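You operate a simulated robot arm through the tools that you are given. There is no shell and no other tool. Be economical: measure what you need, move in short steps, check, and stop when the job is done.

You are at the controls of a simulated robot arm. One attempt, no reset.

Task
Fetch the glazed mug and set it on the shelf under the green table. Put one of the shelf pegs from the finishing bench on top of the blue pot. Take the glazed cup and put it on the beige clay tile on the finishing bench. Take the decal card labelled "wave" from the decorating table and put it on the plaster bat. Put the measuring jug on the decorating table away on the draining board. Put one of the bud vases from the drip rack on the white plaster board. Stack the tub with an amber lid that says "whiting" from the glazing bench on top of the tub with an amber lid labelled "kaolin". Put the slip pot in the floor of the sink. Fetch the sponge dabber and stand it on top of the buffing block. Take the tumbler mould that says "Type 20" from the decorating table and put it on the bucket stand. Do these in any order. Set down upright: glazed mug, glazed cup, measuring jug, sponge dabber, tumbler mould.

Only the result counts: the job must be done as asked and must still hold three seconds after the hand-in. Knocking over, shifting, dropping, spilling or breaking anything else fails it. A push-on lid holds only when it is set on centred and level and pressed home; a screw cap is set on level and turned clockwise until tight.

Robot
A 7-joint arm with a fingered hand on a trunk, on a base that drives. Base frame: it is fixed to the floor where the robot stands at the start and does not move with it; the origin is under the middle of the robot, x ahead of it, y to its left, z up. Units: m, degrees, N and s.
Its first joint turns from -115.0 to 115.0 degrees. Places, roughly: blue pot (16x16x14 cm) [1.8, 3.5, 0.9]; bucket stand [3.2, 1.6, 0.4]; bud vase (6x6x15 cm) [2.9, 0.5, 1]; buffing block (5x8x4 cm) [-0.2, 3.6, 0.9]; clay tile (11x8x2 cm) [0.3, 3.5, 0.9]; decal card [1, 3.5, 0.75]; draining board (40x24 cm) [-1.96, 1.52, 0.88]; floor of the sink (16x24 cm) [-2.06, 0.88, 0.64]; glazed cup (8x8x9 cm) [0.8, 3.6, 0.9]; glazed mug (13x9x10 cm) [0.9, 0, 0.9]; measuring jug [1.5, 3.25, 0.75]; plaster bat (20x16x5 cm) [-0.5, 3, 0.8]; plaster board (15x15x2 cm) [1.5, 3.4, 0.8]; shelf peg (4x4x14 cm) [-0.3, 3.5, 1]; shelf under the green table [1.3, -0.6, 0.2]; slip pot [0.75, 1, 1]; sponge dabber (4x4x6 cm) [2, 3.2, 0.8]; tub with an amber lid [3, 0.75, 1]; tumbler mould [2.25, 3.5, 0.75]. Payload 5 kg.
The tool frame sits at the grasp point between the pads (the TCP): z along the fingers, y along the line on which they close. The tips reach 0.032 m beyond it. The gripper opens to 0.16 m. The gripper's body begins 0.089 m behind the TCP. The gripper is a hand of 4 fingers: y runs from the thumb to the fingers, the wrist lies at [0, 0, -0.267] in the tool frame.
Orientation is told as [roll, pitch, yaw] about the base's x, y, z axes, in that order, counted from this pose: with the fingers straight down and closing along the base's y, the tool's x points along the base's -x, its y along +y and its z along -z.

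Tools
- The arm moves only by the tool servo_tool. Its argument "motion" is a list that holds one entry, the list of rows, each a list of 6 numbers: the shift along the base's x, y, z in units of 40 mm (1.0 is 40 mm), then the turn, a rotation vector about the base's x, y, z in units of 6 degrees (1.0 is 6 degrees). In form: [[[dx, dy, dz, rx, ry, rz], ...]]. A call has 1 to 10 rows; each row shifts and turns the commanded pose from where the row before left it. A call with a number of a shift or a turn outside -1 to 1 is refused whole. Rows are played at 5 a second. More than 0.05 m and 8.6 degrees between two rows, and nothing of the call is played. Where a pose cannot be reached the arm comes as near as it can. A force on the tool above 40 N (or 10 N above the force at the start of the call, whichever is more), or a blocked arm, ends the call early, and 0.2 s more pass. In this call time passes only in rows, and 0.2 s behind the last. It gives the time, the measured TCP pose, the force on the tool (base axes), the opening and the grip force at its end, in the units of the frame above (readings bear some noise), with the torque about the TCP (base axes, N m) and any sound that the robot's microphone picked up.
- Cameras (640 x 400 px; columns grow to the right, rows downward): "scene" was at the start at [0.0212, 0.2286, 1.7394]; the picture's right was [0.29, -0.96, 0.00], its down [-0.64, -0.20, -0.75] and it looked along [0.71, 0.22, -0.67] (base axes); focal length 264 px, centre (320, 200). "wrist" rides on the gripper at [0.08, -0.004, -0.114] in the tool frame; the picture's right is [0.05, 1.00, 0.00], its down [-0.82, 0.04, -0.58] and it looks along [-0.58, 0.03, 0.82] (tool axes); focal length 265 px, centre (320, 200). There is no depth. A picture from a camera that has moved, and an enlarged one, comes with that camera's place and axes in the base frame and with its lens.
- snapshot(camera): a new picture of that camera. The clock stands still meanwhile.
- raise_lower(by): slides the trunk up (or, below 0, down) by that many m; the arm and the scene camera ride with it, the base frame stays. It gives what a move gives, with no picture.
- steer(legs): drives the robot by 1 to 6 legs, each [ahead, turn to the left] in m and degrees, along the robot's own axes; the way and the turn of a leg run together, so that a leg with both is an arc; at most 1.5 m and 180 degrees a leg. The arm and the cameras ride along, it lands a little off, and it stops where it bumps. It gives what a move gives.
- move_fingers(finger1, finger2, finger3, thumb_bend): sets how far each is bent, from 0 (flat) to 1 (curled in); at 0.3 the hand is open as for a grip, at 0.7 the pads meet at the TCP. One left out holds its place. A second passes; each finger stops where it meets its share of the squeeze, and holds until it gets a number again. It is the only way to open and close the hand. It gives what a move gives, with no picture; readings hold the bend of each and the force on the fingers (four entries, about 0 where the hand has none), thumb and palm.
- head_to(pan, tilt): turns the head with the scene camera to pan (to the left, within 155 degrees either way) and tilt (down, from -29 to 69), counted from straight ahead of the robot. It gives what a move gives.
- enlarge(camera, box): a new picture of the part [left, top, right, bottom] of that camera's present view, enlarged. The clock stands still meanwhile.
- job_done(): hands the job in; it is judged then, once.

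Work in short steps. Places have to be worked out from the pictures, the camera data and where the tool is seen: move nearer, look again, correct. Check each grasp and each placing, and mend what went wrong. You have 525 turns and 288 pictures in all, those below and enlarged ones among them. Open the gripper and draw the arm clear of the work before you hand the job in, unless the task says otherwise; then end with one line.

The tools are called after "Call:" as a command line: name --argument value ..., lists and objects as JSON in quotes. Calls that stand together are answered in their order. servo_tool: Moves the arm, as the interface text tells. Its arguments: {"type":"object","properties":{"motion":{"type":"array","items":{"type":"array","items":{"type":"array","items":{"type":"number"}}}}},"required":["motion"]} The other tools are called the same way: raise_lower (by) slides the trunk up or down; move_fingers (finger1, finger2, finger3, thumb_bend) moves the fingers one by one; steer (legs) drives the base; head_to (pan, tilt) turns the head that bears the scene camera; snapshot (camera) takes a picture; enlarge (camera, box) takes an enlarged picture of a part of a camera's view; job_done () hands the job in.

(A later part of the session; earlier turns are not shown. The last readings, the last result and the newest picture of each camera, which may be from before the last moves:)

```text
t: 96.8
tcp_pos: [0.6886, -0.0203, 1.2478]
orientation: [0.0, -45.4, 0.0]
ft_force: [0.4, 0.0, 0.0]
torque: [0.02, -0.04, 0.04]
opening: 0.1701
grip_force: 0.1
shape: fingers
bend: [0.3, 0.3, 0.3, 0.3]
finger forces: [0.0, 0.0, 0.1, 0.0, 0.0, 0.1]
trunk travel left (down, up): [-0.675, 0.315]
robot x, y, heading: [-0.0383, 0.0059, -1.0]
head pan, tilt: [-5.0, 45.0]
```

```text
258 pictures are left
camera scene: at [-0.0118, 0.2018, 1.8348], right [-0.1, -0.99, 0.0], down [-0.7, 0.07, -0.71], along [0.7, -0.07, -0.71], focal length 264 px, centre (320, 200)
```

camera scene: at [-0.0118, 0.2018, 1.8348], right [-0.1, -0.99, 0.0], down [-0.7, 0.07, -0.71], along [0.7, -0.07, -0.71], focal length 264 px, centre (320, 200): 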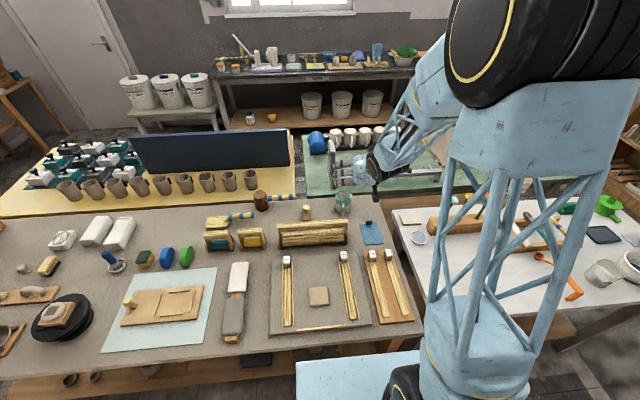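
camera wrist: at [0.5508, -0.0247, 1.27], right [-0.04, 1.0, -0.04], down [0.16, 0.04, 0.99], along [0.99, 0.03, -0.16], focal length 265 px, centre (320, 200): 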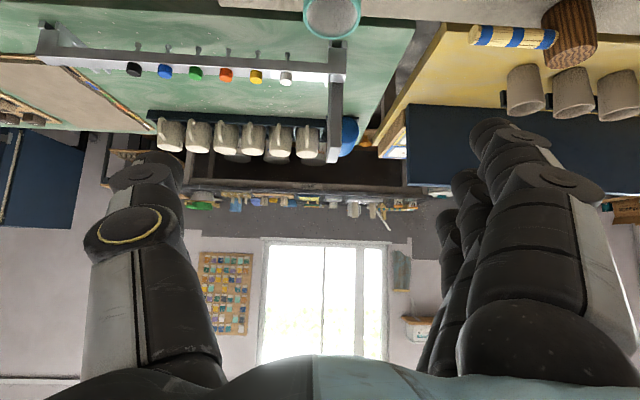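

Mug axis ≈(0.871,−0.004), table ≈0.855. I move to a pre-grasp point behind and above it along the 45° line and look.

Call:
servo_tool --motion '[[[0.326, 0.057, -0.868, 0, 0, 0], [0.326, 0.057, -0.868, 0, 0, 0], [0.326, 0.057, -0.868, 0, 0, 0], [0.326, 0.057, -0.868, 0, 0, 0], [0.326, 0.057, -0.868, 0, 0, 0], [0.326, 0.057, -0.868, 0, 0, 0], [0.326, 0.057, -0.868, 0, 0, 0]]]'

Call:
move_fingers --finger1 0.36 --finger2 0.36 --finger3 0.36 --thumb_bend 0.34

Call:
snapshot --camera "wrist"

Call:
enlarge --camera "scene" --box '[260, 130, 420, 230]'

```text
t: 98.4
tcp_pos: [0.7816, -0.0034, 1.002]
orientation: [0.0, -45.4, 0.0]
ft_force: [0.6, 1.0, -1.0]
torque: [0.01, 0.02, 0.0]
opening: 0.1703
grip_force: 0.1
shape: fingers
bend: [0.3, 0.3, 0.3, 0.3]
finger forces: [0.1, 0.0, 0.0, 0.0, 0.0, 0.0]
trunk travel left (down, up): [-0.675, 0.315]
robot x, y, heading: [-0.0398, 0.0062, -0.8]
head pan, tilt: [-5.0, 45.0]
```

```text
t: 99.4
tcp_pos: [0.7791, -0.0039, 1.0031]
orientation: [0.0, -45.4, 0.0]
ft_force: [-0.7, -0.2, 0.0]
torque: [0.02, 0.02, -0.03]
opening: 0.1522
grip_force: 0.1
shape: fingers
bend: [0.36, 0.36, 0.36, 0.34]
finger forces: [0.1, 0.0, 0.0, 0.1, 0.1, 0.0]
trunk travel left (down, up): [-0.675, 0.315]
robot x, y, heading: [-0.0365, 0.0033, -0.9]
head pan, tilt: [-5.0, 45.0]
```

```text
257 pictures are left
camera wrist: at [0.6427, -0.0085, 1.0243], right [-0.04, 1.0, -0.04], down [0.16, 0.04, 0.99], along [0.99, 0.03, -0.16], focal length 265 px, centre (320, 200)
```

wrist: 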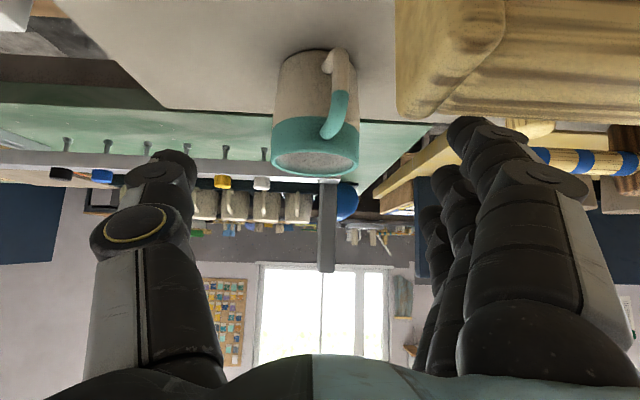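

```text
4.00 times, centred on (340, 180) of scene
camera zoom: at [-0.0117, 0.2022, 1.8347], right [-0.1, -0.99, 0.0], down [-0.7, 0.07, -0.71], along [0.7, -0.07, -0.71], focal length 1056 px, centre (240, 280)
```

zoom: 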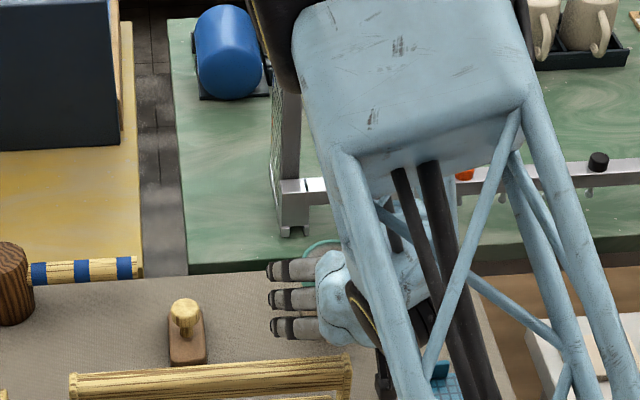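

Refined: mug axis (0.878,−0.007), rim z≈0.947, Ø≈0.08, handle toward the palm. I slide in along the 45° line.

Call:
servo_tool --motion '[[[0.75, -0.02, -0.74, 0, 0, 0], [0.75, -0.02, -0.74, 0, 0, 0], [0.75, -0.02, -0.74, 0, 0, 0]]]'

Call:
snapshot --camera "wrist"

```text
t: 100.2
tcp_pos: [0.8693, -0.0066, 0.9143]
orientation: [0.0, -45.4, -0.1]
ft_force: [-0.1, -0.3, 0.2]
torque: [-0.01, 0.01, -0.01]
opening: 0.1519
grip_force: 0.0
shape: fingers
bend: [0.36, 0.36, 0.36, 0.34]
finger forces: [0.1, 0.0, 0.0, 0.1, 0.0, 0.1]
trunk travel left (down, up): [-0.675, 0.315]
robot x, y, heading: [-0.0357, 0.0077, -0.9]
head pan, tilt: [-5.0, 45.0]
```

```text
255 pictures are left
camera wrist: at [0.7314, -0.0104, 0.9365], right [-0.04, 1.0, -0.04], down [0.16, 0.04, 0.99], along [0.99, 0.03, -0.16], focal length 265 px, centre (320, 200)
```

wrist: 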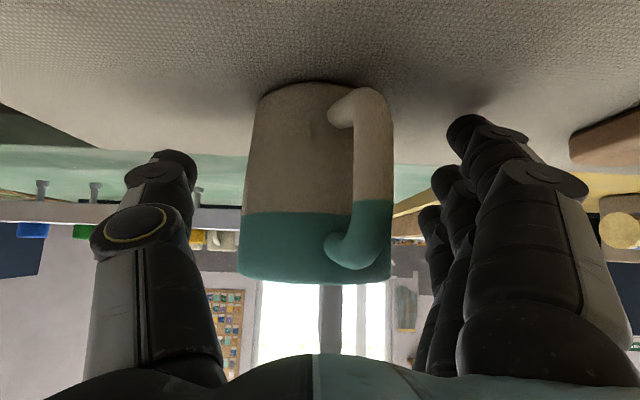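

Well framed. Close the hand on the mug body.

Call:
move_fingers --finger1 0.6 --finger2 0.6 --finger3 0.6 --thumb_bend 0.6

Call:
servo_tool --motion '[[[0, 0, 0.4, 0, 0, 0], [0, 0, 0.6, 0, 0, 0], [0, 0, 0.8, 0, 0, 0], [-0.3, 0, 0.9, 0, 0, 0], [-0.5, 0, 0.9, 0, 0, 0]]]'

Call:
snapshot --camera "wrist"

```text
t: 101.2
tcp_pos: [0.8672, -0.0054, 0.9158]
orientation: [0.0, -45.4, 0.0]
ft_force: [0.6, 0.1, 0.7]
torque: [0.09, 0.0, -0.01]
opening: 0.0826
grip_force: 18.4
shape: fingers
bend: [0.55, 0.53, 0.56, 0.55]
finger forces: [5.7, 8.0, 4.6, 0.1, 18.1, 0.1]
trunk travel left (down, up): [-0.675, 0.315]
robot x, y, heading: [-0.0368, 0.005, -1.1]
head pan, tilt: [-5.0, 45.0]
```

```text
t: 102.4
tcp_pos: [0.8369, -0.0075, 1.0613]
orientation: [0.0, -45.4, 0.0]
ft_force: [-1.0, 0.4, -3.1]
torque: [0.03, 0.06, -0.02]
opening: 0.0823
grip_force: 17.9
shape: fingers
bend: [0.55, 0.53, 0.56, 0.55]
finger forces: [5.3, 8.1, 4.4, 0.0, 17.9, 0.0]
trunk travel left (down, up): [-0.675, 0.315]
robot x, y, heading: [-0.0356, 0.0048, -0.8]
head pan, tilt: [-5.0, 45.0]
```

```text
254 pictures are left
camera wrist: at [0.6989, -0.0119, 1.0838], right [-0.04, 1.0, -0.04], down [0.16, 0.04, 0.99], along [0.99, 0.03, -0.16], focal length 265 px, centre (320, 200)
```

wrist: 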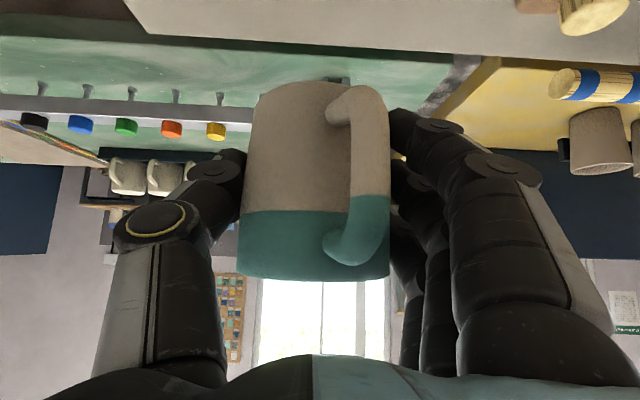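

Mug held (~0.3 kg). I retract, raise the trunk, and start driving around the left end toward the back corridor.

Call:
servo_tool --motion '[[[-0.95, 0, 0.3, 0, 0, 0], [-0.95, 0, 0.3, 0, 0, 0], [-0.95, 0, 0.3, 0, 0, 0], [-0.95, 0, 0.3, 0, 0, 0], [-0.95, 0, 0.3, 0, 0, 0], [-0.95, 0, 0.3, 0, 0, 0]]]'

Call:
raise_lower --by 0.25

Call:
steer --legs '[[-0.3, 0], [0, 91], [1.3, 0], [1.1, 0]]'

Call:
head_to --pan -75 --tilt 45

Call:
snapshot --camera "scene"

```text
t: 103.8
tcp_pos: [0.6073, -0.0052, 1.1319]
orientation: [0.1, -45.5, 0.1]
ft_force: [-0.9, 0.8, -2.8]
torque: [0.02, 0.0, -0.02]
opening: 0.0825
grip_force: 18.6
shape: fingers
bend: [0.55, 0.53, 0.56, 0.55]
finger forces: [5.4, 8.2, 4.4, 0.0, 17.8, 0.0]
trunk travel left (down, up): [-0.675, 0.315]
robot x, y, heading: [-0.0378, 0.0042, -0.8]
head pan, tilt: [-5.0, 45.0]
```

```text
t: 106.3
tcp_pos: [0.6089, -0.0057, 1.3827]
orientation: [0.1, -45.4, 0.0]
ft_force: [-0.2, 0.4, -3.8]
torque: [0.0, 0.07, 0.04]
opening: 0.0824
grip_force: 17.5
shape: fingers
bend: [0.55, 0.53, 0.56, 0.55]
finger forces: [5.4, 8.2, 4.4, 0.0, 17.8, 0.1]
trunk travel left (down, up): [-0.925, 0.065]
robot x, y, heading: [-0.0356, 0.005, -0.8]
head pan, tilt: [-5.0, 45.0]
```

```text
t: 121.4
tcp_pos: [-0.4036, 2.4765, 1.3786]
orientation: [0.1, -45.2, 93.7]
ft_force: [0.7, -0.2, -3.0]
torque: [-0.06, 0.07, 0.04]
opening: 0.0805
grip_force: 16.8
shape: fingers
bend: [0.55, 0.54, 0.56, 0.55]
finger forces: [5.0, 7.8, 4.5, 0.1, 17.3, 0.0]
trunk travel left (down, up): [-0.925, 0.065]
robot x, y, heading: [-0.3682, 1.831, 101.1]
head pan, tilt: [-5.0, 45.0]
stopped in leg 4: the robot was blocked; the commanded pose is now the measured one
```

```text
t: 122.8
tcp_pos: [-0.4062, 2.4735, 1.3811]
orientation: [0.0, -45.3, 93.9]
ft_force: [0.1, 0.3, -3.6]
torque: [-0.05, 0.01, 0.01]
opening: 0.0806
grip_force: 16.9
shape: fingers
bend: [0.55, 0.54, 0.56, 0.55]
finger forces: [5.2, 7.9, 4.4, 0.0, 17.2, 0.0]
trunk travel left (down, up): [-0.925, 0.065]
robot x, y, heading: [-0.369, 1.8331, 100.9]
head pan, tilt: [-75.0, 45.0]
```

```text
253 pictures are left
camera scene: at [-0.4827, 1.7689, 2.0848], right [0.44, -0.9, 0.0], down [-0.64, -0.31, -0.71], along [0.64, 0.31, -0.71], focal length 264 px, centre (320, 200)
```

scene: 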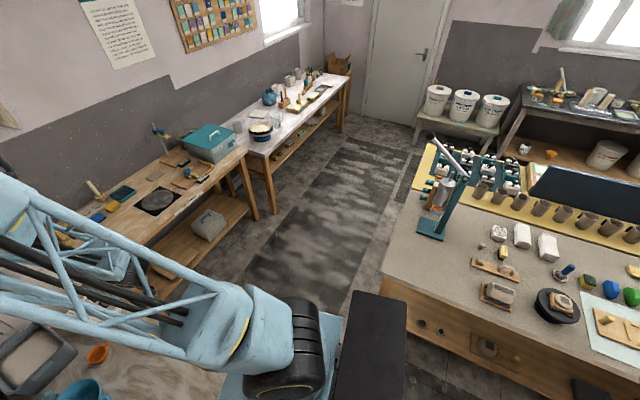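

The robot bumped, probably its left front against the left (clay) table. I look at the contact before moving.

Call:
head_to --pan 20 --tilt 65

Call:
snapshot --camera "scene"

Call:
head_to --pan 75 --tilt 50

Call:
snapshot --camera "scene"

```text
t: 124.5
tcp_pos: [-0.4049, 2.475, 1.3814]
orientation: [0.2, -45.2, 93.9]
ft_force: [-0.9, -0.5, -2.7]
torque: [-0.02, -0.03, -0.06]
opening: 0.0807
grip_force: 17.2
shape: fingers
bend: [0.55, 0.54, 0.56, 0.55]
finger forces: [5.2, 7.9, 4.3, 0.1, 17.1, 0.1]
trunk travel left (down, up): [-0.925, 0.065]
robot x, y, heading: [-0.3642, 1.8285, 100.8]
head pan, tilt: [20.0, 65.0]
```

```text
252 pictures are left
camera scene: at [-0.5716, 1.7943, 2.0631], right [0.95, 0.31, 0.0], down [0.28, -0.84, -0.46], along [-0.15, 0.44, -0.89], focal length 264 px, centre (320, 200)
```

scene: 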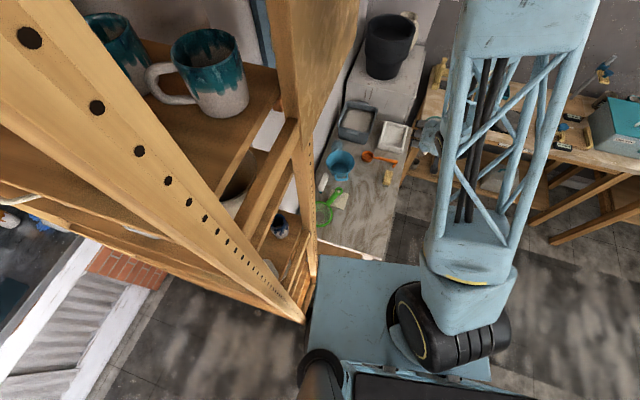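

```text
t: 125.8
tcp_pos: [-0.3996, 2.4755, 1.3806]
orientation: [0.4, -45.2, 93.6]
ft_force: [0.0, 0.2, -3.3]
torque: [-0.04, 0.04, 0.03]
opening: 0.0806
grip_force: 17.4
shape: fingers
bend: [0.55, 0.54, 0.56, 0.55]
finger forces: [5.1, 7.9, 4.2, 0.0, 17.1, 0.0]
trunk travel left (down, up): [-0.925, 0.065]
robot x, y, heading: [-0.3665, 1.8266, 101.2]
head pan, tilt: [75.0, 50.0]
```

```text
251 pictures are left
camera scene: at [-0.5769, 1.8066, 2.0798], right [0.91, 0.42, -0.01], down [0.31, -0.7, -0.65], along [-0.27, 0.59, -0.76], focal length 264 px, centre (320, 200)
```

scene: 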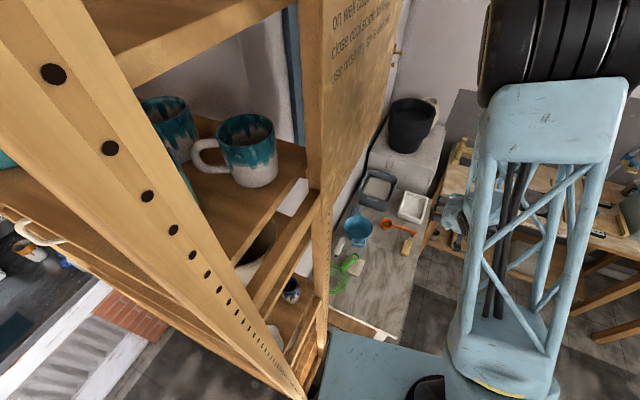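

The mast bumped the tall mug rack on the left. I turn the head away and back straight off, then check the rack.

Call:
head_to --pan 0 --tilt 45

Call:
steer --legs '[[-0.5, 0]]'

Call:
head_to --pan 15 --tilt 25

Call:
snapshot --camera "scene"

```text
t: 127.2
tcp_pos: [-0.4093, 2.4741, 1.3811]
orientation: [-0.2, -45.3, 94.1]
ft_force: [-2.1, -0.4, -2.6]
torque: [-0.04, -0.05, -0.03]
opening: 0.0804
grip_force: 17.2
shape: fingers
bend: [0.55, 0.54, 0.56, 0.55]
finger forces: [5.2, 7.8, 4.3, 0.1, 17.0, 0.0]
trunk travel left (down, up): [-0.925, 0.065]
robot x, y, heading: [-0.3692, 1.8298, 101.0]
head pan, tilt: [0.0, 45.0]
```

```text
t: 130.1
tcp_pos: [-0.3114, 1.9936, 1.3816]
orientation: [-0.1, -45.2, 93.8]
ft_force: [-0.3, 0.0, -2.5]
torque: [-0.03, -0.02, 0.02]
opening: 0.0805
grip_force: 17.2
shape: fingers
bend: [0.55, 0.54, 0.56, 0.55]
finger forces: [5.1, 7.9, 4.3, 0.0, 17.1, 0.0]
trunk travel left (down, up): [-0.925, 0.065]
robot x, y, heading: [-0.279, 1.3499, 100.7]
head pan, tilt: [0.0, 45.0]
```

```text
t: 131.0
tcp_pos: [-0.3136, 1.9944, 1.3809]
orientation: [0.0, -45.3, 93.7]
ft_force: [0.7, -0.3, -3.2]
torque: [0.0, -0.01, 0.04]
opening: 0.0805
grip_force: 17.6
shape: fingers
bend: [0.55, 0.54, 0.56, 0.55]
finger forces: [5.0, 7.9, 4.3, 0.0, 17.1, 0.1]
trunk travel left (down, up): [-0.925, 0.065]
robot x, y, heading: [-0.2762, 1.351, 100.9]
head pan, tilt: [15.0, 25.0]
```

```text
250 pictures are left
camera scene: at [-0.5047, 1.3364, 2.1153], right [0.9, 0.43, 0.0], down [0.18, -0.38, -0.91], along [-0.39, 0.82, -0.42], focal length 264 px, centre (320, 200)
```

scene: 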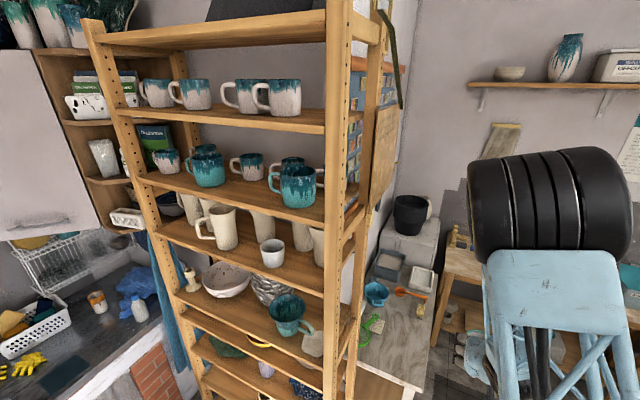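

Rack and mugs look intact. I take a line at heading ≈74° through the gap, which gives ~0.4 m clearance on each side, then turn into the corridor.

Call:
steer --legs '[[0, -26.5], [1.15, 0]]'

Call:
head_to --pan -75 --tilt 45

Call:
snapshot --camera "scene"

```text
t: 138.2
tcp_pos: [0.2908, 3.0699, 1.3799]
orientation: [0.0, -45.3, 67.3]
ft_force: [-0.7, 0.3, -3.4]
torque: [-0.04, 0.07, 0.0]
opening: 0.0805
grip_force: 17.9
shape: fingers
bend: [0.55, 0.54, 0.56, 0.55]
finger forces: [4.9, 7.9, 4.2, 0.0, 17.0, 0.1]
trunk travel left (down, up): [-0.925, 0.065]
robot x, y, heading: [0.0358, 2.4773, 74.5]
head pan, tilt: [15.0, 25.0]
```

```text
t: 139.9
tcp_pos: [0.2896, 3.0692, 1.3808]
orientation: [0.0, -45.2, 67.3]
ft_force: [1.3, 0.4, -2.3]
torque: [-0.01, -0.01, -0.01]
opening: 0.0807
grip_force: 17.4
shape: fingers
bend: [0.55, 0.54, 0.56, 0.55]
finger forces: [5.0, 7.9, 4.3, 0.0, 17.1, 0.1]
trunk travel left (down, up): [-0.925, 0.065]
robot x, y, heading: [0.0337, 2.4758, 74.3]
head pan, tilt: [-75.0, 45.0]
```

```text
249 pictures are left
camera scene: at [-0.0952, 2.4735, 2.0848], right [-0.01, -1.0, 0.0], down [-0.71, 0.01, -0.71], along [0.71, -0.01, -0.71], focal length 264 px, centre (320, 200)
```

scene: 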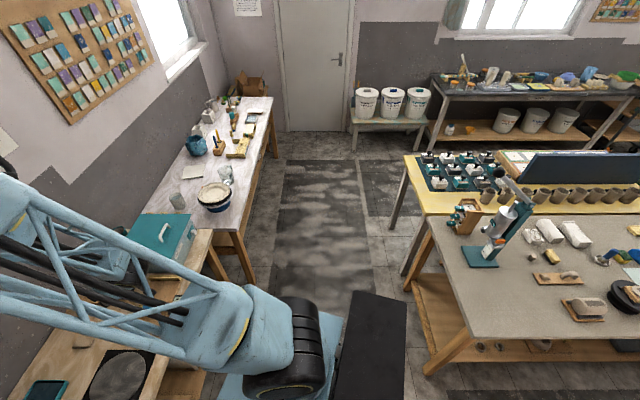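

Path is clear. I turn into the corridor and drive to x≈2.25, then turn right.

Call:
steer --legs '[[0, -75], [1.1, 0], [1.1, 0], [0, -90]]'

Call:
head_to --pan 0 --tilt 45

Call:
snapshot --camera "scene"

```text
t: 157.7
tcp_pos: [2.1245, 1.8539, 1.3814]
orientation: [0.0, -45.3, -97.7]
ft_force: [-1.0, -1.0, -3.7]
torque: [0.05, -0.02, 0.01]
opening: 0.0804
grip_force: 16.4
shape: fingers
bend: [0.55, 0.54, 0.56, 0.55]
finger forces: [4.4, 8.0, 4.1, 0.1, 16.4, 0.0]
trunk travel left (down, up): [-0.925, 0.065]
robot x, y, heading: [2.2159, 2.4901, -90.7]
head pan, tilt: [-75.0, 45.0]
```

```text
t: 159.2
tcp_pos: [2.1258, 1.8545, 1.3809]
orientation: [0.0, -45.3, -97.7]
ft_force: [0.2, -0.5, -3.4]
torque: [0.05, -0.02, -0.01]
opening: 0.0803
grip_force: 16.4
shape: fingers
bend: [0.55, 0.54, 0.56, 0.55]
finger forces: [4.4, 8.1, 4.0, 0.1, 16.3, 0.0]
trunk travel left (down, up): [-0.925, 0.065]
robot x, y, heading: [2.2178, 2.4932, -90.7]
head pan, tilt: [0.0, 45.0]
```

```text
248 pictures are left
camera scene: at [2.4216, 2.469, 2.0847], right [-1.0, 0.01, 0.0], down [0.01, 0.71, -0.71], along [-0.01, -0.71, -0.71], focal length 264 px, centre (320, 200)
```

scene: 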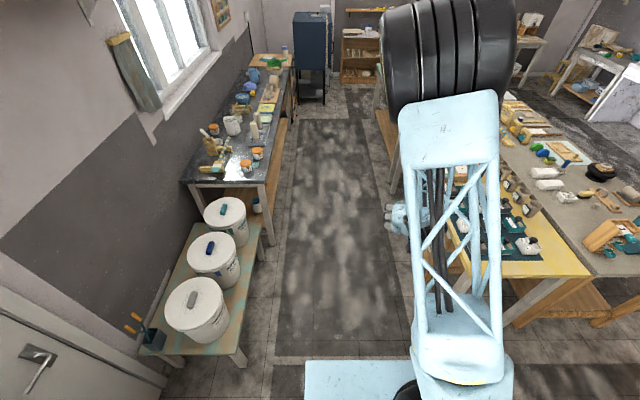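

Corridor is clear, x≈1.72–2.9. I drive down it to about y≈−0.4 and turn to face the green table.

Call:
steer --legs '[[0, 3], [1.45, 0], [1.45, 0], [0, -92]]'

Call:
snapshot --camera "scene"

Call:
snapshot --camera "wrist"

```text
t: 177.4
tcp_pos: [1.6833, -0.2518, 1.3807]
orientation: [0.0, -45.3, 170.8]
ft_force: [1.0, 2.2, -2.5]
torque: [-0.01, -0.01, -0.02]
opening: 0.0802
grip_force: 16.3
shape: fingers
bend: [0.55, 0.54, 0.56, 0.55]
finger forces: [4.3, 8.1, 4.0, 0.0, 16.0, 0.0]
trunk travel left (down, up): [-0.925, 0.065]
robot x, y, heading: [2.3185, -0.3609, 177.9]
head pan, tilt: [0.0, 45.0]
```

```text
247 pictures are left
camera scene: at [2.2894, -0.5638, 2.0848], right [0.04, 1.0, 0.0], down [0.71, -0.03, -0.71], along [-0.71, 0.03, -0.71], focal length 264 px, centre (320, 200)
```

scene: 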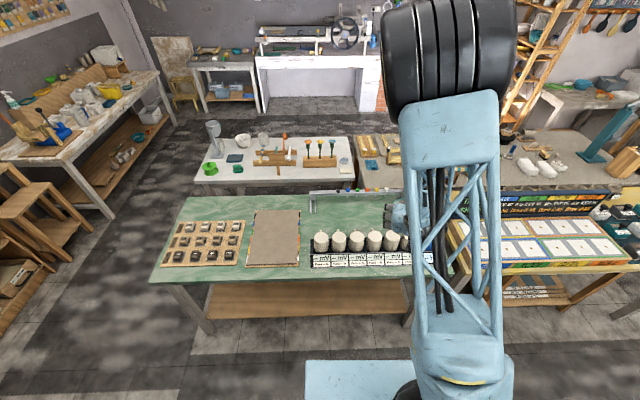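

```text
246 pictures are left
camera wrist: at [1.8186, -0.2694, 1.4031], right [-0.13, -0.99, -0.04], down [-0.17, -0.02, 0.99], along [-0.98, 0.13, -0.16], focal length 265 px, centre (320, 200)
```

wrist: 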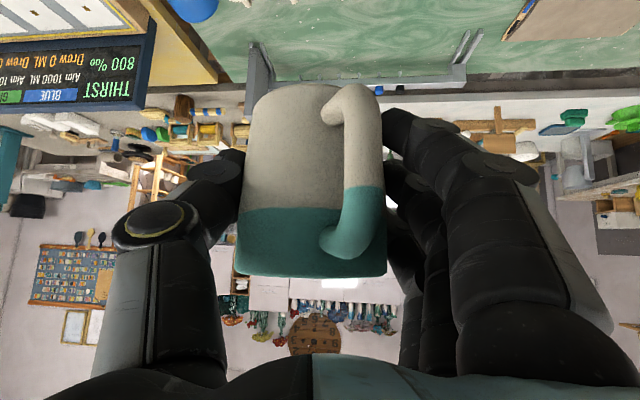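

Green shelf front edge is near x≈1.57; table edge x≈1.60, y −1.42..0.1. I retract the arm, straighten yaw and then lower the trunk in front of the table.

Call:
servo_tool --motion '[[[0.6, -0.6, 0, 0, 0, 0.77], [0.6, -0.6, 0, 0, 0, 0.77], [0.6, -0.6, 0, 0, 0, 0], [0.6, -0.6, 0, 0, 0, 0], [0.6, -0.6, 0, 0, 0, 0], [0.6, -0.6, 0, 0, 0, 0]]]'

Call:
raise_lower --by -0.55

Call:
snapshot --camera "scene"

Call:
snapshot --camera "wrist"

```text
t: 178.8
tcp_pos: [1.7108, -0.391, 1.3813]
orientation: [-0.1, -45.1, 180.0]
ft_force: [0.0, -0.4, -3.0]
torque: [0.03, -0.04, -0.03]
opening: 0.08
grip_force: 16.1
shape: fingers
bend: [0.55, 0.54, 0.56, 0.55]
finger forces: [4.3, 8.1, 3.8, 0.1, 16.1, 0.0]
out of reach, approached as far as the arm can: row 2, 3, 4, 5, 6
trunk travel left (down, up): [-0.925, 0.065]
robot x, y, heading: [2.3191, -0.3647, 177.9]
head pan, tilt: [0.0, 45.0]
```

```text
refused: -0.55 is not a number from -0.4 to 0.4
```

```text
245 pictures are left
camera scene: at [2.29, -0.566, 2.0846], right [0.04, 1.0, 0.0], down [0.71, -0.03, -0.71], along [-0.71, 0.03, -0.71], focal length 264 px, centre (320, 200)
```

scene: 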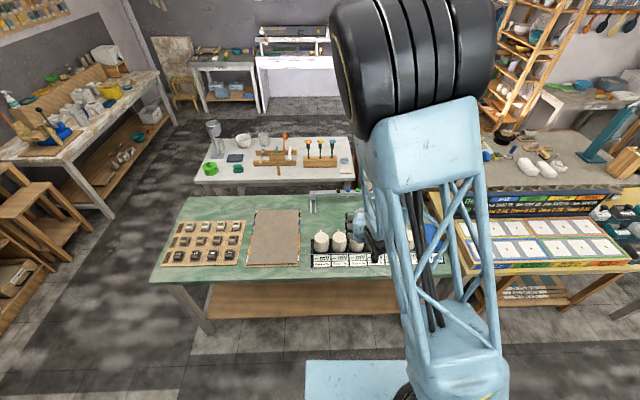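

```text
244 pictures are left
camera wrist: at [1.8479, -0.3878, 1.4035], right [0.03, -1.0, -0.04], down [-0.17, -0.04, 0.99], along [-0.99, -0.03, -0.17], focal length 265 px, centre (320, 200)
```

wrist: 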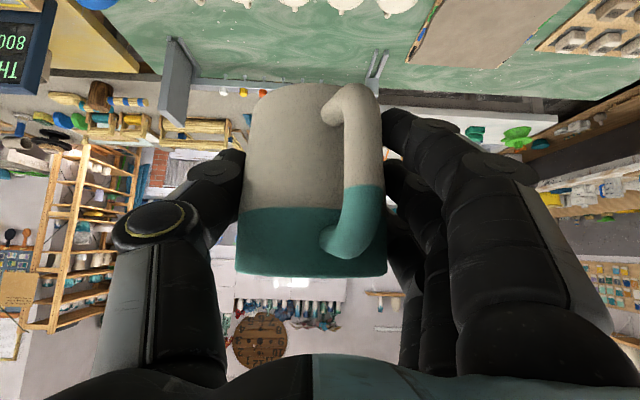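

The arm cannot retract further with this tilt, so I back up 0.1 m, then lower the trunk in two steps.

Call:
steer --legs '[[-0.1, 0]]'

Call:
raise_lower --by -0.4

Call:
raise_lower --by -0.3

Call:
snapshot --camera "wrist"

Call:
snapshot --camera "scene"

```text
t: 179.9
tcp_pos: [1.8127, -0.3929, 1.3819]
orientation: [-0.1, -45.2, 179.7]
ft_force: [0.6, -0.4, -3.6]
torque: [-0.04, 0.01, -0.01]
opening: 0.0803
grip_force: 15.6
shape: fingers
bend: [0.55, 0.54, 0.56, 0.55]
finger forces: [4.3, 8.1, 3.9, 0.0, 16.0, 0.0]
trunk travel left (down, up): [-0.925, 0.065]
robot x, y, heading: [2.4195, -0.3644, 177.5]
head pan, tilt: [0.0, 45.0]
```

```text
t: 183.8
tcp_pos: [1.8114, -0.3928, 0.9806]
orientation: [-0.1, -45.2, 179.9]
ft_force: [-0.1, -0.2, -3.2]
torque: [-0.01, -0.02, 0.03]
opening: 0.0802
grip_force: 16.3
shape: fingers
bend: [0.55, 0.54, 0.56, 0.55]
finger forces: [4.3, 8.1, 3.9, 0.0, 16.1, 0.0]
trunk travel left (down, up): [-0.525, 0.465]
robot x, y, heading: [2.4194, -0.3658, 177.4]
head pan, tilt: [0.0, 45.0]
```

```text
t: 186.8
tcp_pos: [1.8115, -0.3929, 0.6794]
orientation: [-0.2, -45.1, 179.8]
ft_force: [-0.4, -0.7, -2.8]
torque: [-0.03, -0.04, -0.03]
opening: 0.0802
grip_force: 15.9
shape: fingers
bend: [0.55, 0.54, 0.56, 0.55]
finger forces: [4.3, 8.1, 3.9, 0.0, 16.1, 0.0]
trunk travel left (down, up): [-0.225, 0.765]
robot x, y, heading: [2.4202, -0.3697, 177.7]
head pan, tilt: [0.0, 45.0]
```

```text
243 pictures are left
camera wrist: at [1.9483, -0.3896, 0.7035], right [0.03, -1.0, -0.04], down [-0.17, -0.04, 0.99], along [-0.99, -0.03, -0.17], focal length 265 px, centre (320, 200)
```

wrist: 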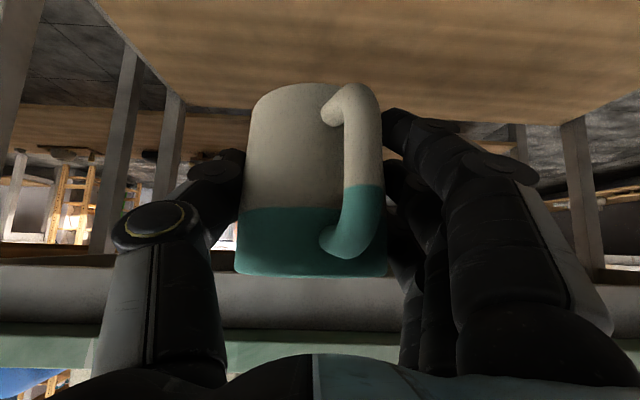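

```text
242 pictures are left
camera scene: at [2.39, -0.5682, 1.3848], right [0.04, 1.0, 0.0], down [0.71, -0.03, -0.71], along [-0.71, 0.03, -0.71], focal length 264 px, centre (320, 200)
```

scene: 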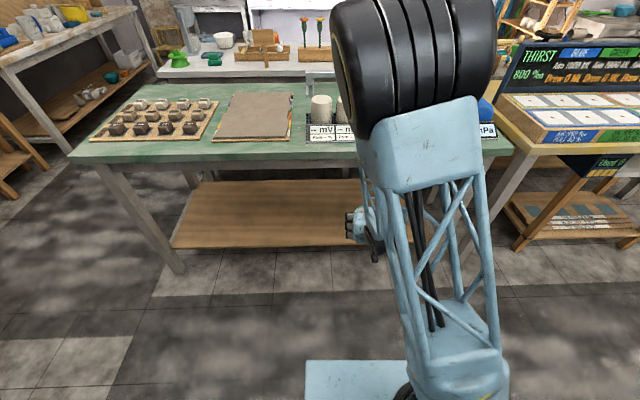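

Shelf is empty, apron bottom ≈0.725. I lower the trunk another 0.2 and the arm to z≈0.33 in front of the shelf.

Call:
raise_lower --by -0.22

Call:
servo_tool --motion '[[[0, 0, -0.8, 0, 0, 0], [0, 0, -0.8, 0, 0, 0], [0, 0, -0.8, 0, 0, 0], [0, 0, -0.8, 0, 0, 0]]]'

Call:
snapshot --camera "scene"

```text
t: 189.1
tcp_pos: [1.8111, -0.3931, 0.4615]
orientation: [-0.1, -45.1, 179.7]
ft_force: [-0.8, 0.5, -4.0]
torque: [-0.02, -0.02, 0.01]
opening: 0.0801
grip_force: 16.4
shape: fingers
bend: [0.55, 0.54, 0.56, 0.55]
finger forces: [4.3, 8.1, 3.9, 0.1, 16.1, 0.1]
trunk travel left (down, up): [-0.005, 0.985]
robot x, y, heading: [2.4171, -0.3653, 177.7]
head pan, tilt: [0.0, 45.0]
```

```text
t: 190.1
tcp_pos: [1.8111, -0.3924, 0.3333]
orientation: [0.0, -45.2, 179.8]
ft_force: [1.0, -0.1, -1.3]
torque: [-0.02, -0.09, -0.01]
opening: 0.0805
grip_force: 16.4
shape: fingers
bend: [0.55, 0.54, 0.56, 0.55]
finger forces: [4.2, 8.1, 3.9, 0.1, 16.0, 0.0]
trunk travel left (down, up): [-0.005, 0.985]
robot x, y, heading: [2.4188, -0.3654, 177.6]
head pan, tilt: [0.0, 45.0]
```

```text
241 pictures are left
camera scene: at [2.3905, -0.568, 1.1649], right [0.04, 1.0, 0.0], down [0.71, -0.03, -0.71], along [-0.71, 0.03, -0.71], focal length 264 px, centre (320, 200)
```

scene: 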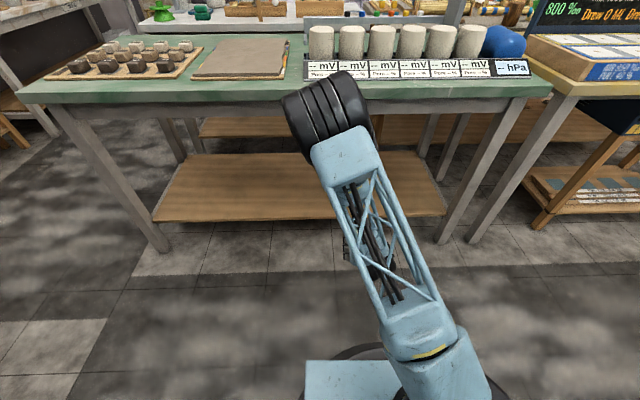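

I extend the arm under the table top in steps, watching the elbow.

Call:
servo_tool --motion '[[[-0.9, 0, 0, 0, 0, 0], [-0.9, 0, 0, 0, 0, 0], [-0.9, 0, 0, 0, 0, 0], [-0.9, 0, 0, 0, 0, 0]]]'

Call:
snapshot --camera "scene"

Call:
snapshot --camera "wrist"

```text
t: 191.1
tcp_pos: [1.6676, -0.3928, 0.3329]
orientation: [-0.2, -45.2, 179.9]
ft_force: [-1.0, 0.3, -2.9]
torque: [-0.01, -0.07, -0.02]
opening: 0.0806
grip_force: 16.2
shape: fingers
bend: [0.55, 0.54, 0.56, 0.55]
finger forces: [4.3, 8.2, 3.8, 0.0, 15.9, 0.1]
trunk travel left (down, up): [-0.005, 0.985]
robot x, y, heading: [2.4197, -0.3641, 177.5]
head pan, tilt: [0.0, 45.0]
```

```text
240 pictures are left
camera scene: at [2.3902, -0.5682, 1.1647], right [0.04, 1.0, 0.0], down [0.71, -0.03, -0.71], along [-0.71, 0.03, -0.71], focal length 264 px, centre (320, 200)
```

scene: 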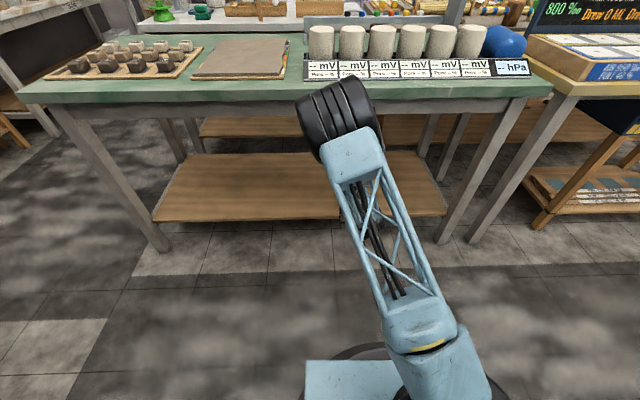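

```text
239 pictures are left
camera wrist: at [1.8052, -0.3899, 0.3554], right [0.03, -1.0, -0.04], down [-0.17, -0.04, 0.98], along [-0.99, -0.03, -0.17], focal length 265 px, centre (320, 200)
```

wrist: 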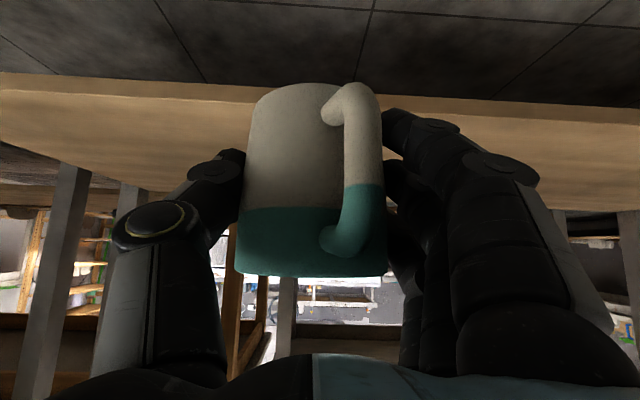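

Shelf top ≈0.20; mug bottom ≈0.266. Continue forward 0.2 m.

Call:
servo_tool --motion '[[[-0.9, 0, 0, 0, 0, 0], [-0.9, 0, 0, 0, 0, 0], [-0.9, 0, 0, 0, 0, 0], [-0.9, 0, 0, 0, 0, 0], [-0.9, 0, 0, 0, 0, 0]]]'

Call:
snapshot --camera "scene"

Call:
snapshot --camera "wrist"

```text
t: 192.3
tcp_pos: [1.4862, -0.3945, 0.3322]
orientation: [-0.1, -45.0, 179.8]
ft_force: [-0.2, 0.5, -3.6]
torque: [0.0, -0.05, -0.04]
opening: 0.0802
grip_force: 15.9
shape: fingers
bend: [0.55, 0.54, 0.56, 0.55]
finger forces: [4.3, 8.1, 3.9, 0.0, 15.8, 0.1]
trunk travel left (down, up): [-0.005, 0.985]
robot x, y, heading: [2.4184, -0.3674, 177.6]
head pan, tilt: [0.0, 45.0]
```

```text
238 pictures are left
camera scene: at [2.3902, -0.5682, 1.1647], right [0.04, 1.0, 0.0], down [0.71, -0.03, -0.71], along [-0.71, 0.03, -0.71], focal length 264 px, centre (320, 200)
```

scene: 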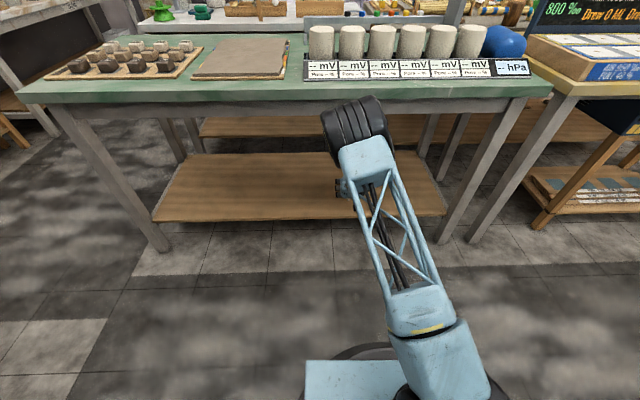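

```text
237 pictures are left
camera wrist: at [1.624, -0.3911, 0.3561], right [0.03, -1.0, -0.04], down [-0.17, -0.04, 0.99], along [-0.99, -0.03, -0.17], focal length 265 px, centre (320, 200)
```

wrist: 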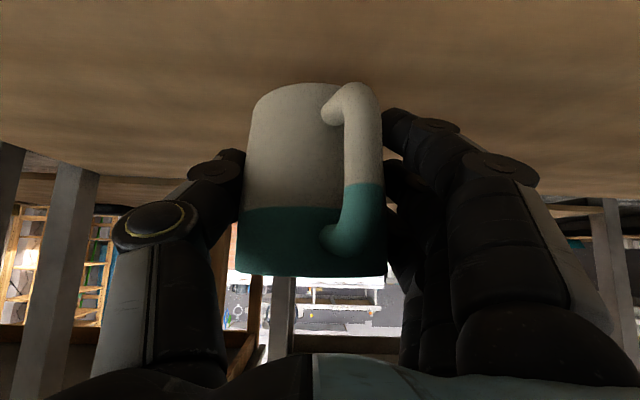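

Now over the shelf. One small step in, then lower gently to contact.

Call:
servo_tool --motion '[[[-0.6, 0, -0.3, 0, 0, 0], [0, 0, -0.5, 0, 0, 0], [0, 0, -0.4, 0, 0, 0], [0, 0, -0.15, 0, 0, 0], [0, 0, -0.15, 0, 0, 0], [0, 0, -0.15, 0, 0, 0], [0, 0, -0.15, 0, 0, 0], [0, 0, -0.15, 0, 0, 0]]]'

```text
t: 193.8
tcp_pos: [1.4595, -0.3938, 0.274]
orientation: [0.2, -45.9, 179.7]
ft_force: [5.7, 0.7, 21.7]
torque: [-0.24, -0.05, 0.05]
opening: 0.0803
grip_force: 21.7
shape: fingers
bend: [0.58, 0.54, 0.57, 0.55]
finger forces: [11.2, 8.0, 5.5, 0.0, 17.9, 0.0]
trunk travel left (down, up): [-0.005, 0.985]
robot x, y, heading: [2.4186, -0.3658, 177.8]
head pan, tilt: [0.0, 45.0]
stopped in row 7: the force on the tool passed its limit (the readings are from after the stop); the commanded pose is now the measured one
```

Contact at z 0.274 (bottom ≈0.207, matches the shelf). Open the hand and look.

Call:
move_fingers --finger1 0.42 --finger2 0.42 --finger3 0.42 --thumb_bend 0.42

Call:
snapshot --camera "wrist"

```text
t: 194.8
tcp_pos: [1.4598, -0.3934, 0.273]
orientation: [0.2, -45.7, 179.8]
ft_force: [-7.9, 5.1, 22.9]
torque: [-0.87, 0.57, -0.37]
opening: 0.0995
grip_force: 12.2
shape: fingers
bend: [0.65, 0.42, 0.42, 0.42]
finger forces: [24.1, 0.0, 0.0, 0.0, 0.0, 0.0]
trunk travel left (down, up): [-0.005, 0.985]
robot x, y, heading: [2.4231, -0.3717, 177.6]
head pan, tilt: [0.0, 45.0]
```

```text
236 pictures are left
camera wrist: at [1.5973, -0.3898, 0.2934], right [0.03, -1.0, -0.04], down [-0.16, -0.04, 0.99], along [-0.99, -0.03, -0.16], focal length 265 px, centre (320, 200)
```

wrist: 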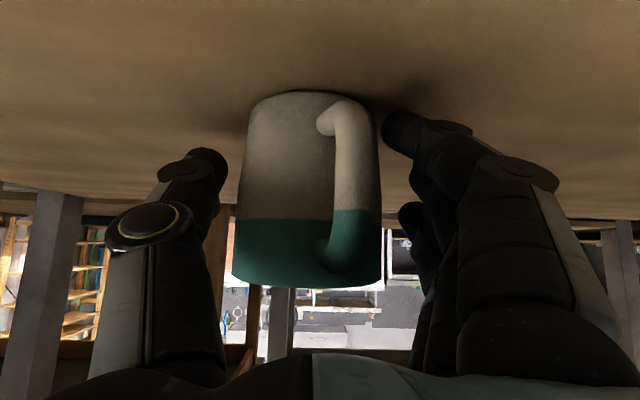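

The mug stands free, but the lowest finger is pressing the shelf. I rise 12 mm to release it.

Call:
servo_tool --motion '[[[0, 0, 0.15, 0, 0, 0], [0, 0, 0.15, 0, 0, 0]]]'

Call:
snapshot --camera "wrist"

```text
t: 195.4
tcp_pos: [1.4611, -0.3946, 0.2795]
orientation: [-0.1, -45.4, 179.8]
ft_force: [-0.7, 0.1, -0.5]
torque: [-0.03, 0.05, 0.02]
opening: 0.1226
grip_force: 0.0
shape: fingers
bend: [0.42, 0.42, 0.42, 0.42]
finger forces: [0.2, 0.0, 0.1, 0.0, 0.0, 0.1]
trunk travel left (down, up): [-0.005, 0.985]
robot x, y, heading: [2.4168, -0.3665, 177.8]
head pan, tilt: [0.0, 45.0]
```

```text
235 pictures are left
camera wrist: at [1.5988, -0.3909, 0.3017], right [0.03, -1.0, -0.04], down [-0.16, -0.04, 0.99], along [-0.99, -0.03, -0.16], focal length 265 px, centre (320, 200)
```

wrist: 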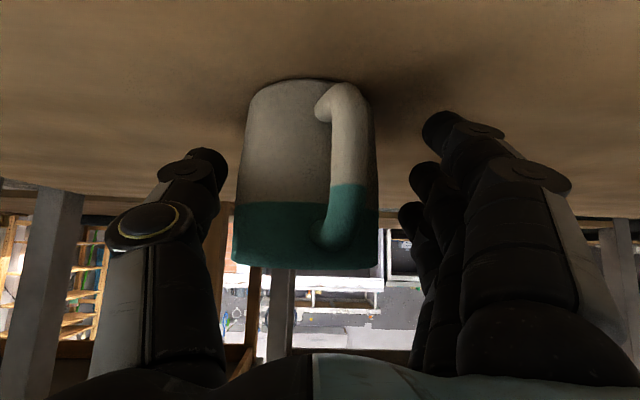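

Mug stands upright on the shelf. Open a bit more and back out along the finger direction.

Call:
move_fingers --finger1 0.35 --finger2 0.35 --finger3 0.35 --thumb_bend 0.36

Call:
servo_tool --motion '[[[0.5, 0, 0.3, 0, 0, 0], [0.8, 0, 0.5, 0, 0, 0], [0.8, 0, 0.5, 0, 0, 0], [0.9, 0, 0.3, 0, 0, 0], [0.9, 0, 0.1, 0, 0, 0], [0.9, 0, 0, 0, 0, 0], [0.9, 0, 0, 0, 0, 0], [0.9, 0, 0, 0, 0, 0], [0.9, 0, 0, 0, 0, 0]]]'

Call:
snapshot --camera "wrist"

```text
t: 196.4
tcp_pos: [1.4611, -0.3934, 0.2823]
orientation: [0.0, -45.7, 179.8]
ft_force: [-0.7, -0.3, 0.3]
torque: [0.05, -0.02, -0.01]
opening: 0.1483
grip_force: 0.0
shape: fingers
bend: [0.35, 0.35, 0.35, 0.36]
finger forces: [0.0, 0.1, 0.0, 0.0, 0.1, 0.0]
trunk travel left (down, up): [-0.005, 0.985]
robot x, y, heading: [2.4192, -0.367, 177.5]
head pan, tilt: [0.0, 45.0]
```

```text
t: 198.4
tcp_pos: [1.7601, -0.3929, 0.3481]
orientation: [0.0, -45.6, 179.8]
ft_force: [-0.7, -0.2, -0.3]
torque: [0.03, 0.01, 0.0]
opening: 0.1486
grip_force: 0.0
shape: fingers
bend: [0.35, 0.35, 0.35, 0.36]
finger forces: [0.0, 0.0, 0.0, 0.0, 0.0, 0.1]
trunk travel left (down, up): [-0.005, 0.985]
robot x, y, heading: [2.4189, -0.3696, 177.9]
head pan, tilt: [0.0, 45.0]
```

```text
234 pictures are left
camera wrist: at [1.8979, -0.3898, 0.3702], right [0.03, -1.0, -0.04], down [-0.16, -0.04, 0.99], along [-0.99, -0.03, -0.16], focal length 265 px, centre (320, 200)
```

wrist: 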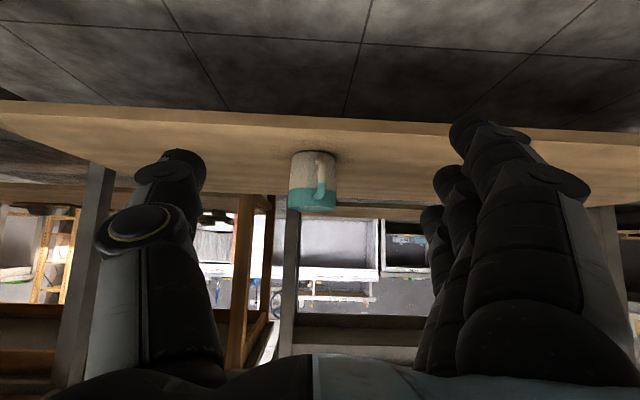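

Mug done. I raise the trunk and undo the tilt before moving on to the glazing bench.

Call:
raise_lower --by 0.4

Call:
raise_lower --by 0.4

Call:
servo_tool --motion '[[[0, 0, 0.3, 0, -0.95, 0], [0, 0, 0.3, 0, -0.95, 0], [0, 0, 0.3, 0, -0.95, 0], [0, 0, 0.3, 0, -0.95, 0], [0, 0, 0.3, 0, -0.95, 0], [0, 0, 0.3, 0, -0.95, 0], [0, 0, 0.3, 0, -0.95, 0], [0, 0, 0.3, 0, -0.95, 0]]]'

Call:
steer --legs '[[0.15, 0], [0, -88], [0.97, 0], [0, -90]]'

Call:
snapshot --camera "scene"

Call:
snapshot --camera "wrist"

```text
t: 202.2
tcp_pos: [1.7599, -0.3925, 0.7489]
orientation: [0.1, -45.7, 179.9]
ft_force: [-0.1, 0.4, -1.2]
torque: [0.01, -0.02, -0.03]
opening: 0.1487
grip_force: 0.0
shape: fingers
bend: [0.35, 0.35, 0.35, 0.36]
finger forces: [0.0, 0.0, 0.0, 0.0, 0.0, 0.1]
trunk travel left (down, up): [-0.405, 0.585]
robot x, y, heading: [2.4221, -0.3651, 177.7]
head pan, tilt: [0.0, 45.0]
```

```text
t: 206.1
tcp_pos: [1.7594, -0.3947, 1.1474]
orientation: [0.0, -45.6, 179.8]
ft_force: [-0.4, -0.2, -0.2]
torque: [0.01, -0.01, -0.03]
opening: 0.1485
grip_force: 0.0
shape: fingers
bend: [0.35, 0.35, 0.35, 0.36]
finger forces: [0.0, 0.0, 0.0, 0.0, 0.0, 0.0]
trunk travel left (down, up): [-0.805, 0.185]
robot x, y, heading: [2.4187, -0.3658, 177.8]
head pan, tilt: [0.0, 45.0]
```

```text
t: 207.9
tcp_pos: [1.7604, -0.395, 1.2448]
orientation: [-0.2, 0.2, 180.0]
ft_force: [0.0, -0.3, 0.6]
torque: [0.06, 0.02, -0.03]
opening: 0.1492
grip_force: 0.1
shape: fingers
bend: [0.35, 0.35, 0.35, 0.36]
finger forces: [0.1, 0.1, 0.1, 0.1, 0.1, 0.0]
trunk travel left (down, up): [-0.805, 0.185]
robot x, y, heading: [2.4166, -0.3675, 177.5]
head pan, tilt: [0.0, 45.0]
```

```text
t: 221.4
tcp_pos: [2.9026, 0.6948, 1.2445]
orientation: [-0.1, 0.0, 4.1]
ft_force: [-0.5, 0.0, 0.5]
torque: [0.04, -0.01, 0.01]
opening: 0.1492
grip_force: 0.2
shape: fingers
bend: [0.35, 0.35, 0.35, 0.36]
finger forces: [0.0, 0.0, 0.1, 0.0, 0.0, 0.0]
trunk travel left (down, up): [-0.805, 0.185]
robot x, y, heading: [2.2475, 0.6156, 1.8]
head pan, tilt: [0.0, 45.0]
```

```text
233 pictures are left
camera scene: at [2.2627, 0.8223, 1.9648], right [0.03, -1.0, 0.0], down [-0.71, -0.02, -0.71], along [0.71, 0.02, -0.71], focal length 264 px, centre (320, 200)
```

scene: 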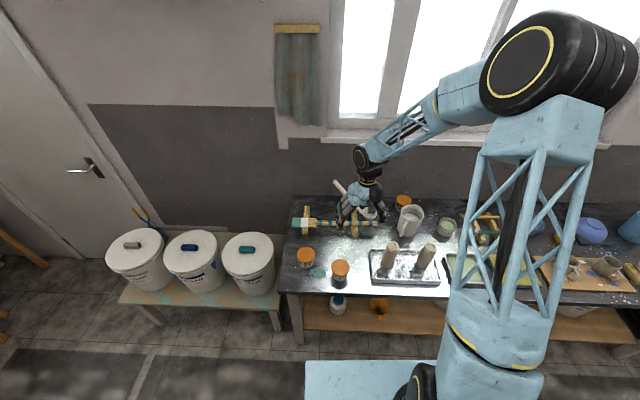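

```text
232 pictures are left
camera wrist: at [2.8225, 0.6844, 1.3582], right [-0.12, 0.99, 0.0], down [0.81, 0.1, 0.58], along [0.57, 0.07, -0.82], focal length 265 px, centre (320, 200)
```

wrist: 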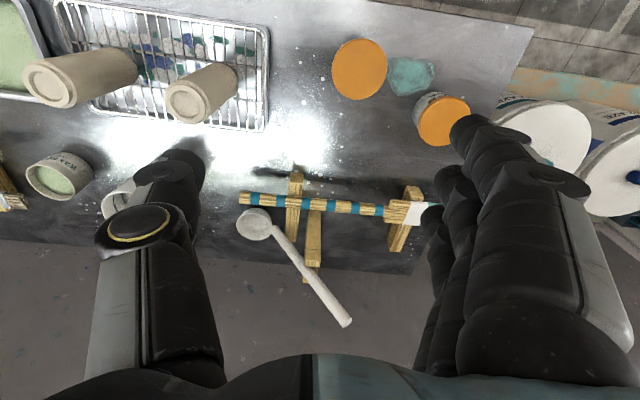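

I zoom in on the tubs to read labels.

Call:
enlarge --camera "scene" --box '[285, 180, 445, 290]'

Call:
enlarge --camera "wrist" --box '[300, 20, 500, 160]'

```text
3.64 times, centred on (365, 235) of scene
camera zoom: at [2.2627, 0.8223, 1.9648], right [0.03, -1.0, 0.0], down [-0.71, -0.02, -0.71], along [0.71, 0.02, -0.71], focal length 960 px, centre (156, 73)
```

zoom: 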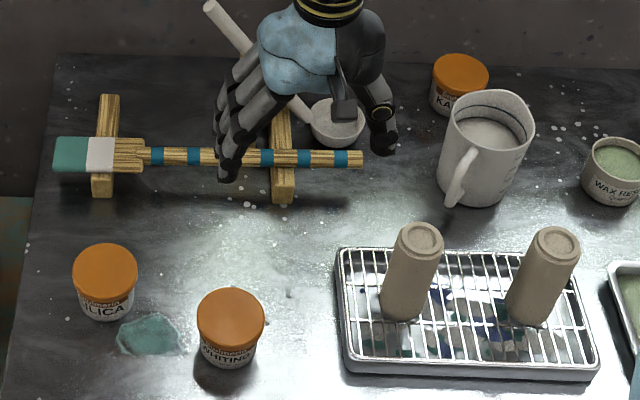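

```text
2.86 times, centred on (400, 90) of wrist
camera zoom: at [2.8225, 0.6844, 1.3582], right [-0.12, 0.99, 0.0], down [0.81, 0.1, 0.58], along [0.57, 0.07, -0.82], focal length 758 px, centre (91, 514)
```

zoom: 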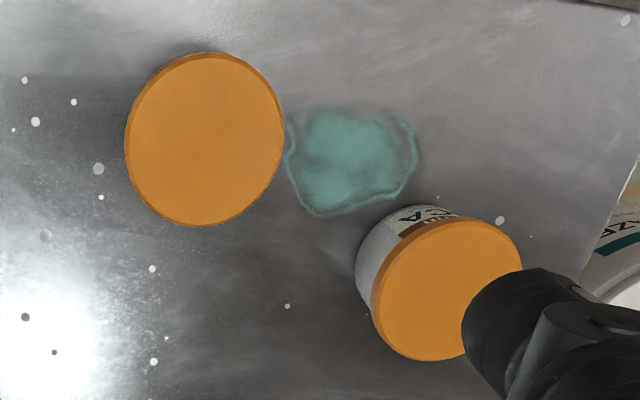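

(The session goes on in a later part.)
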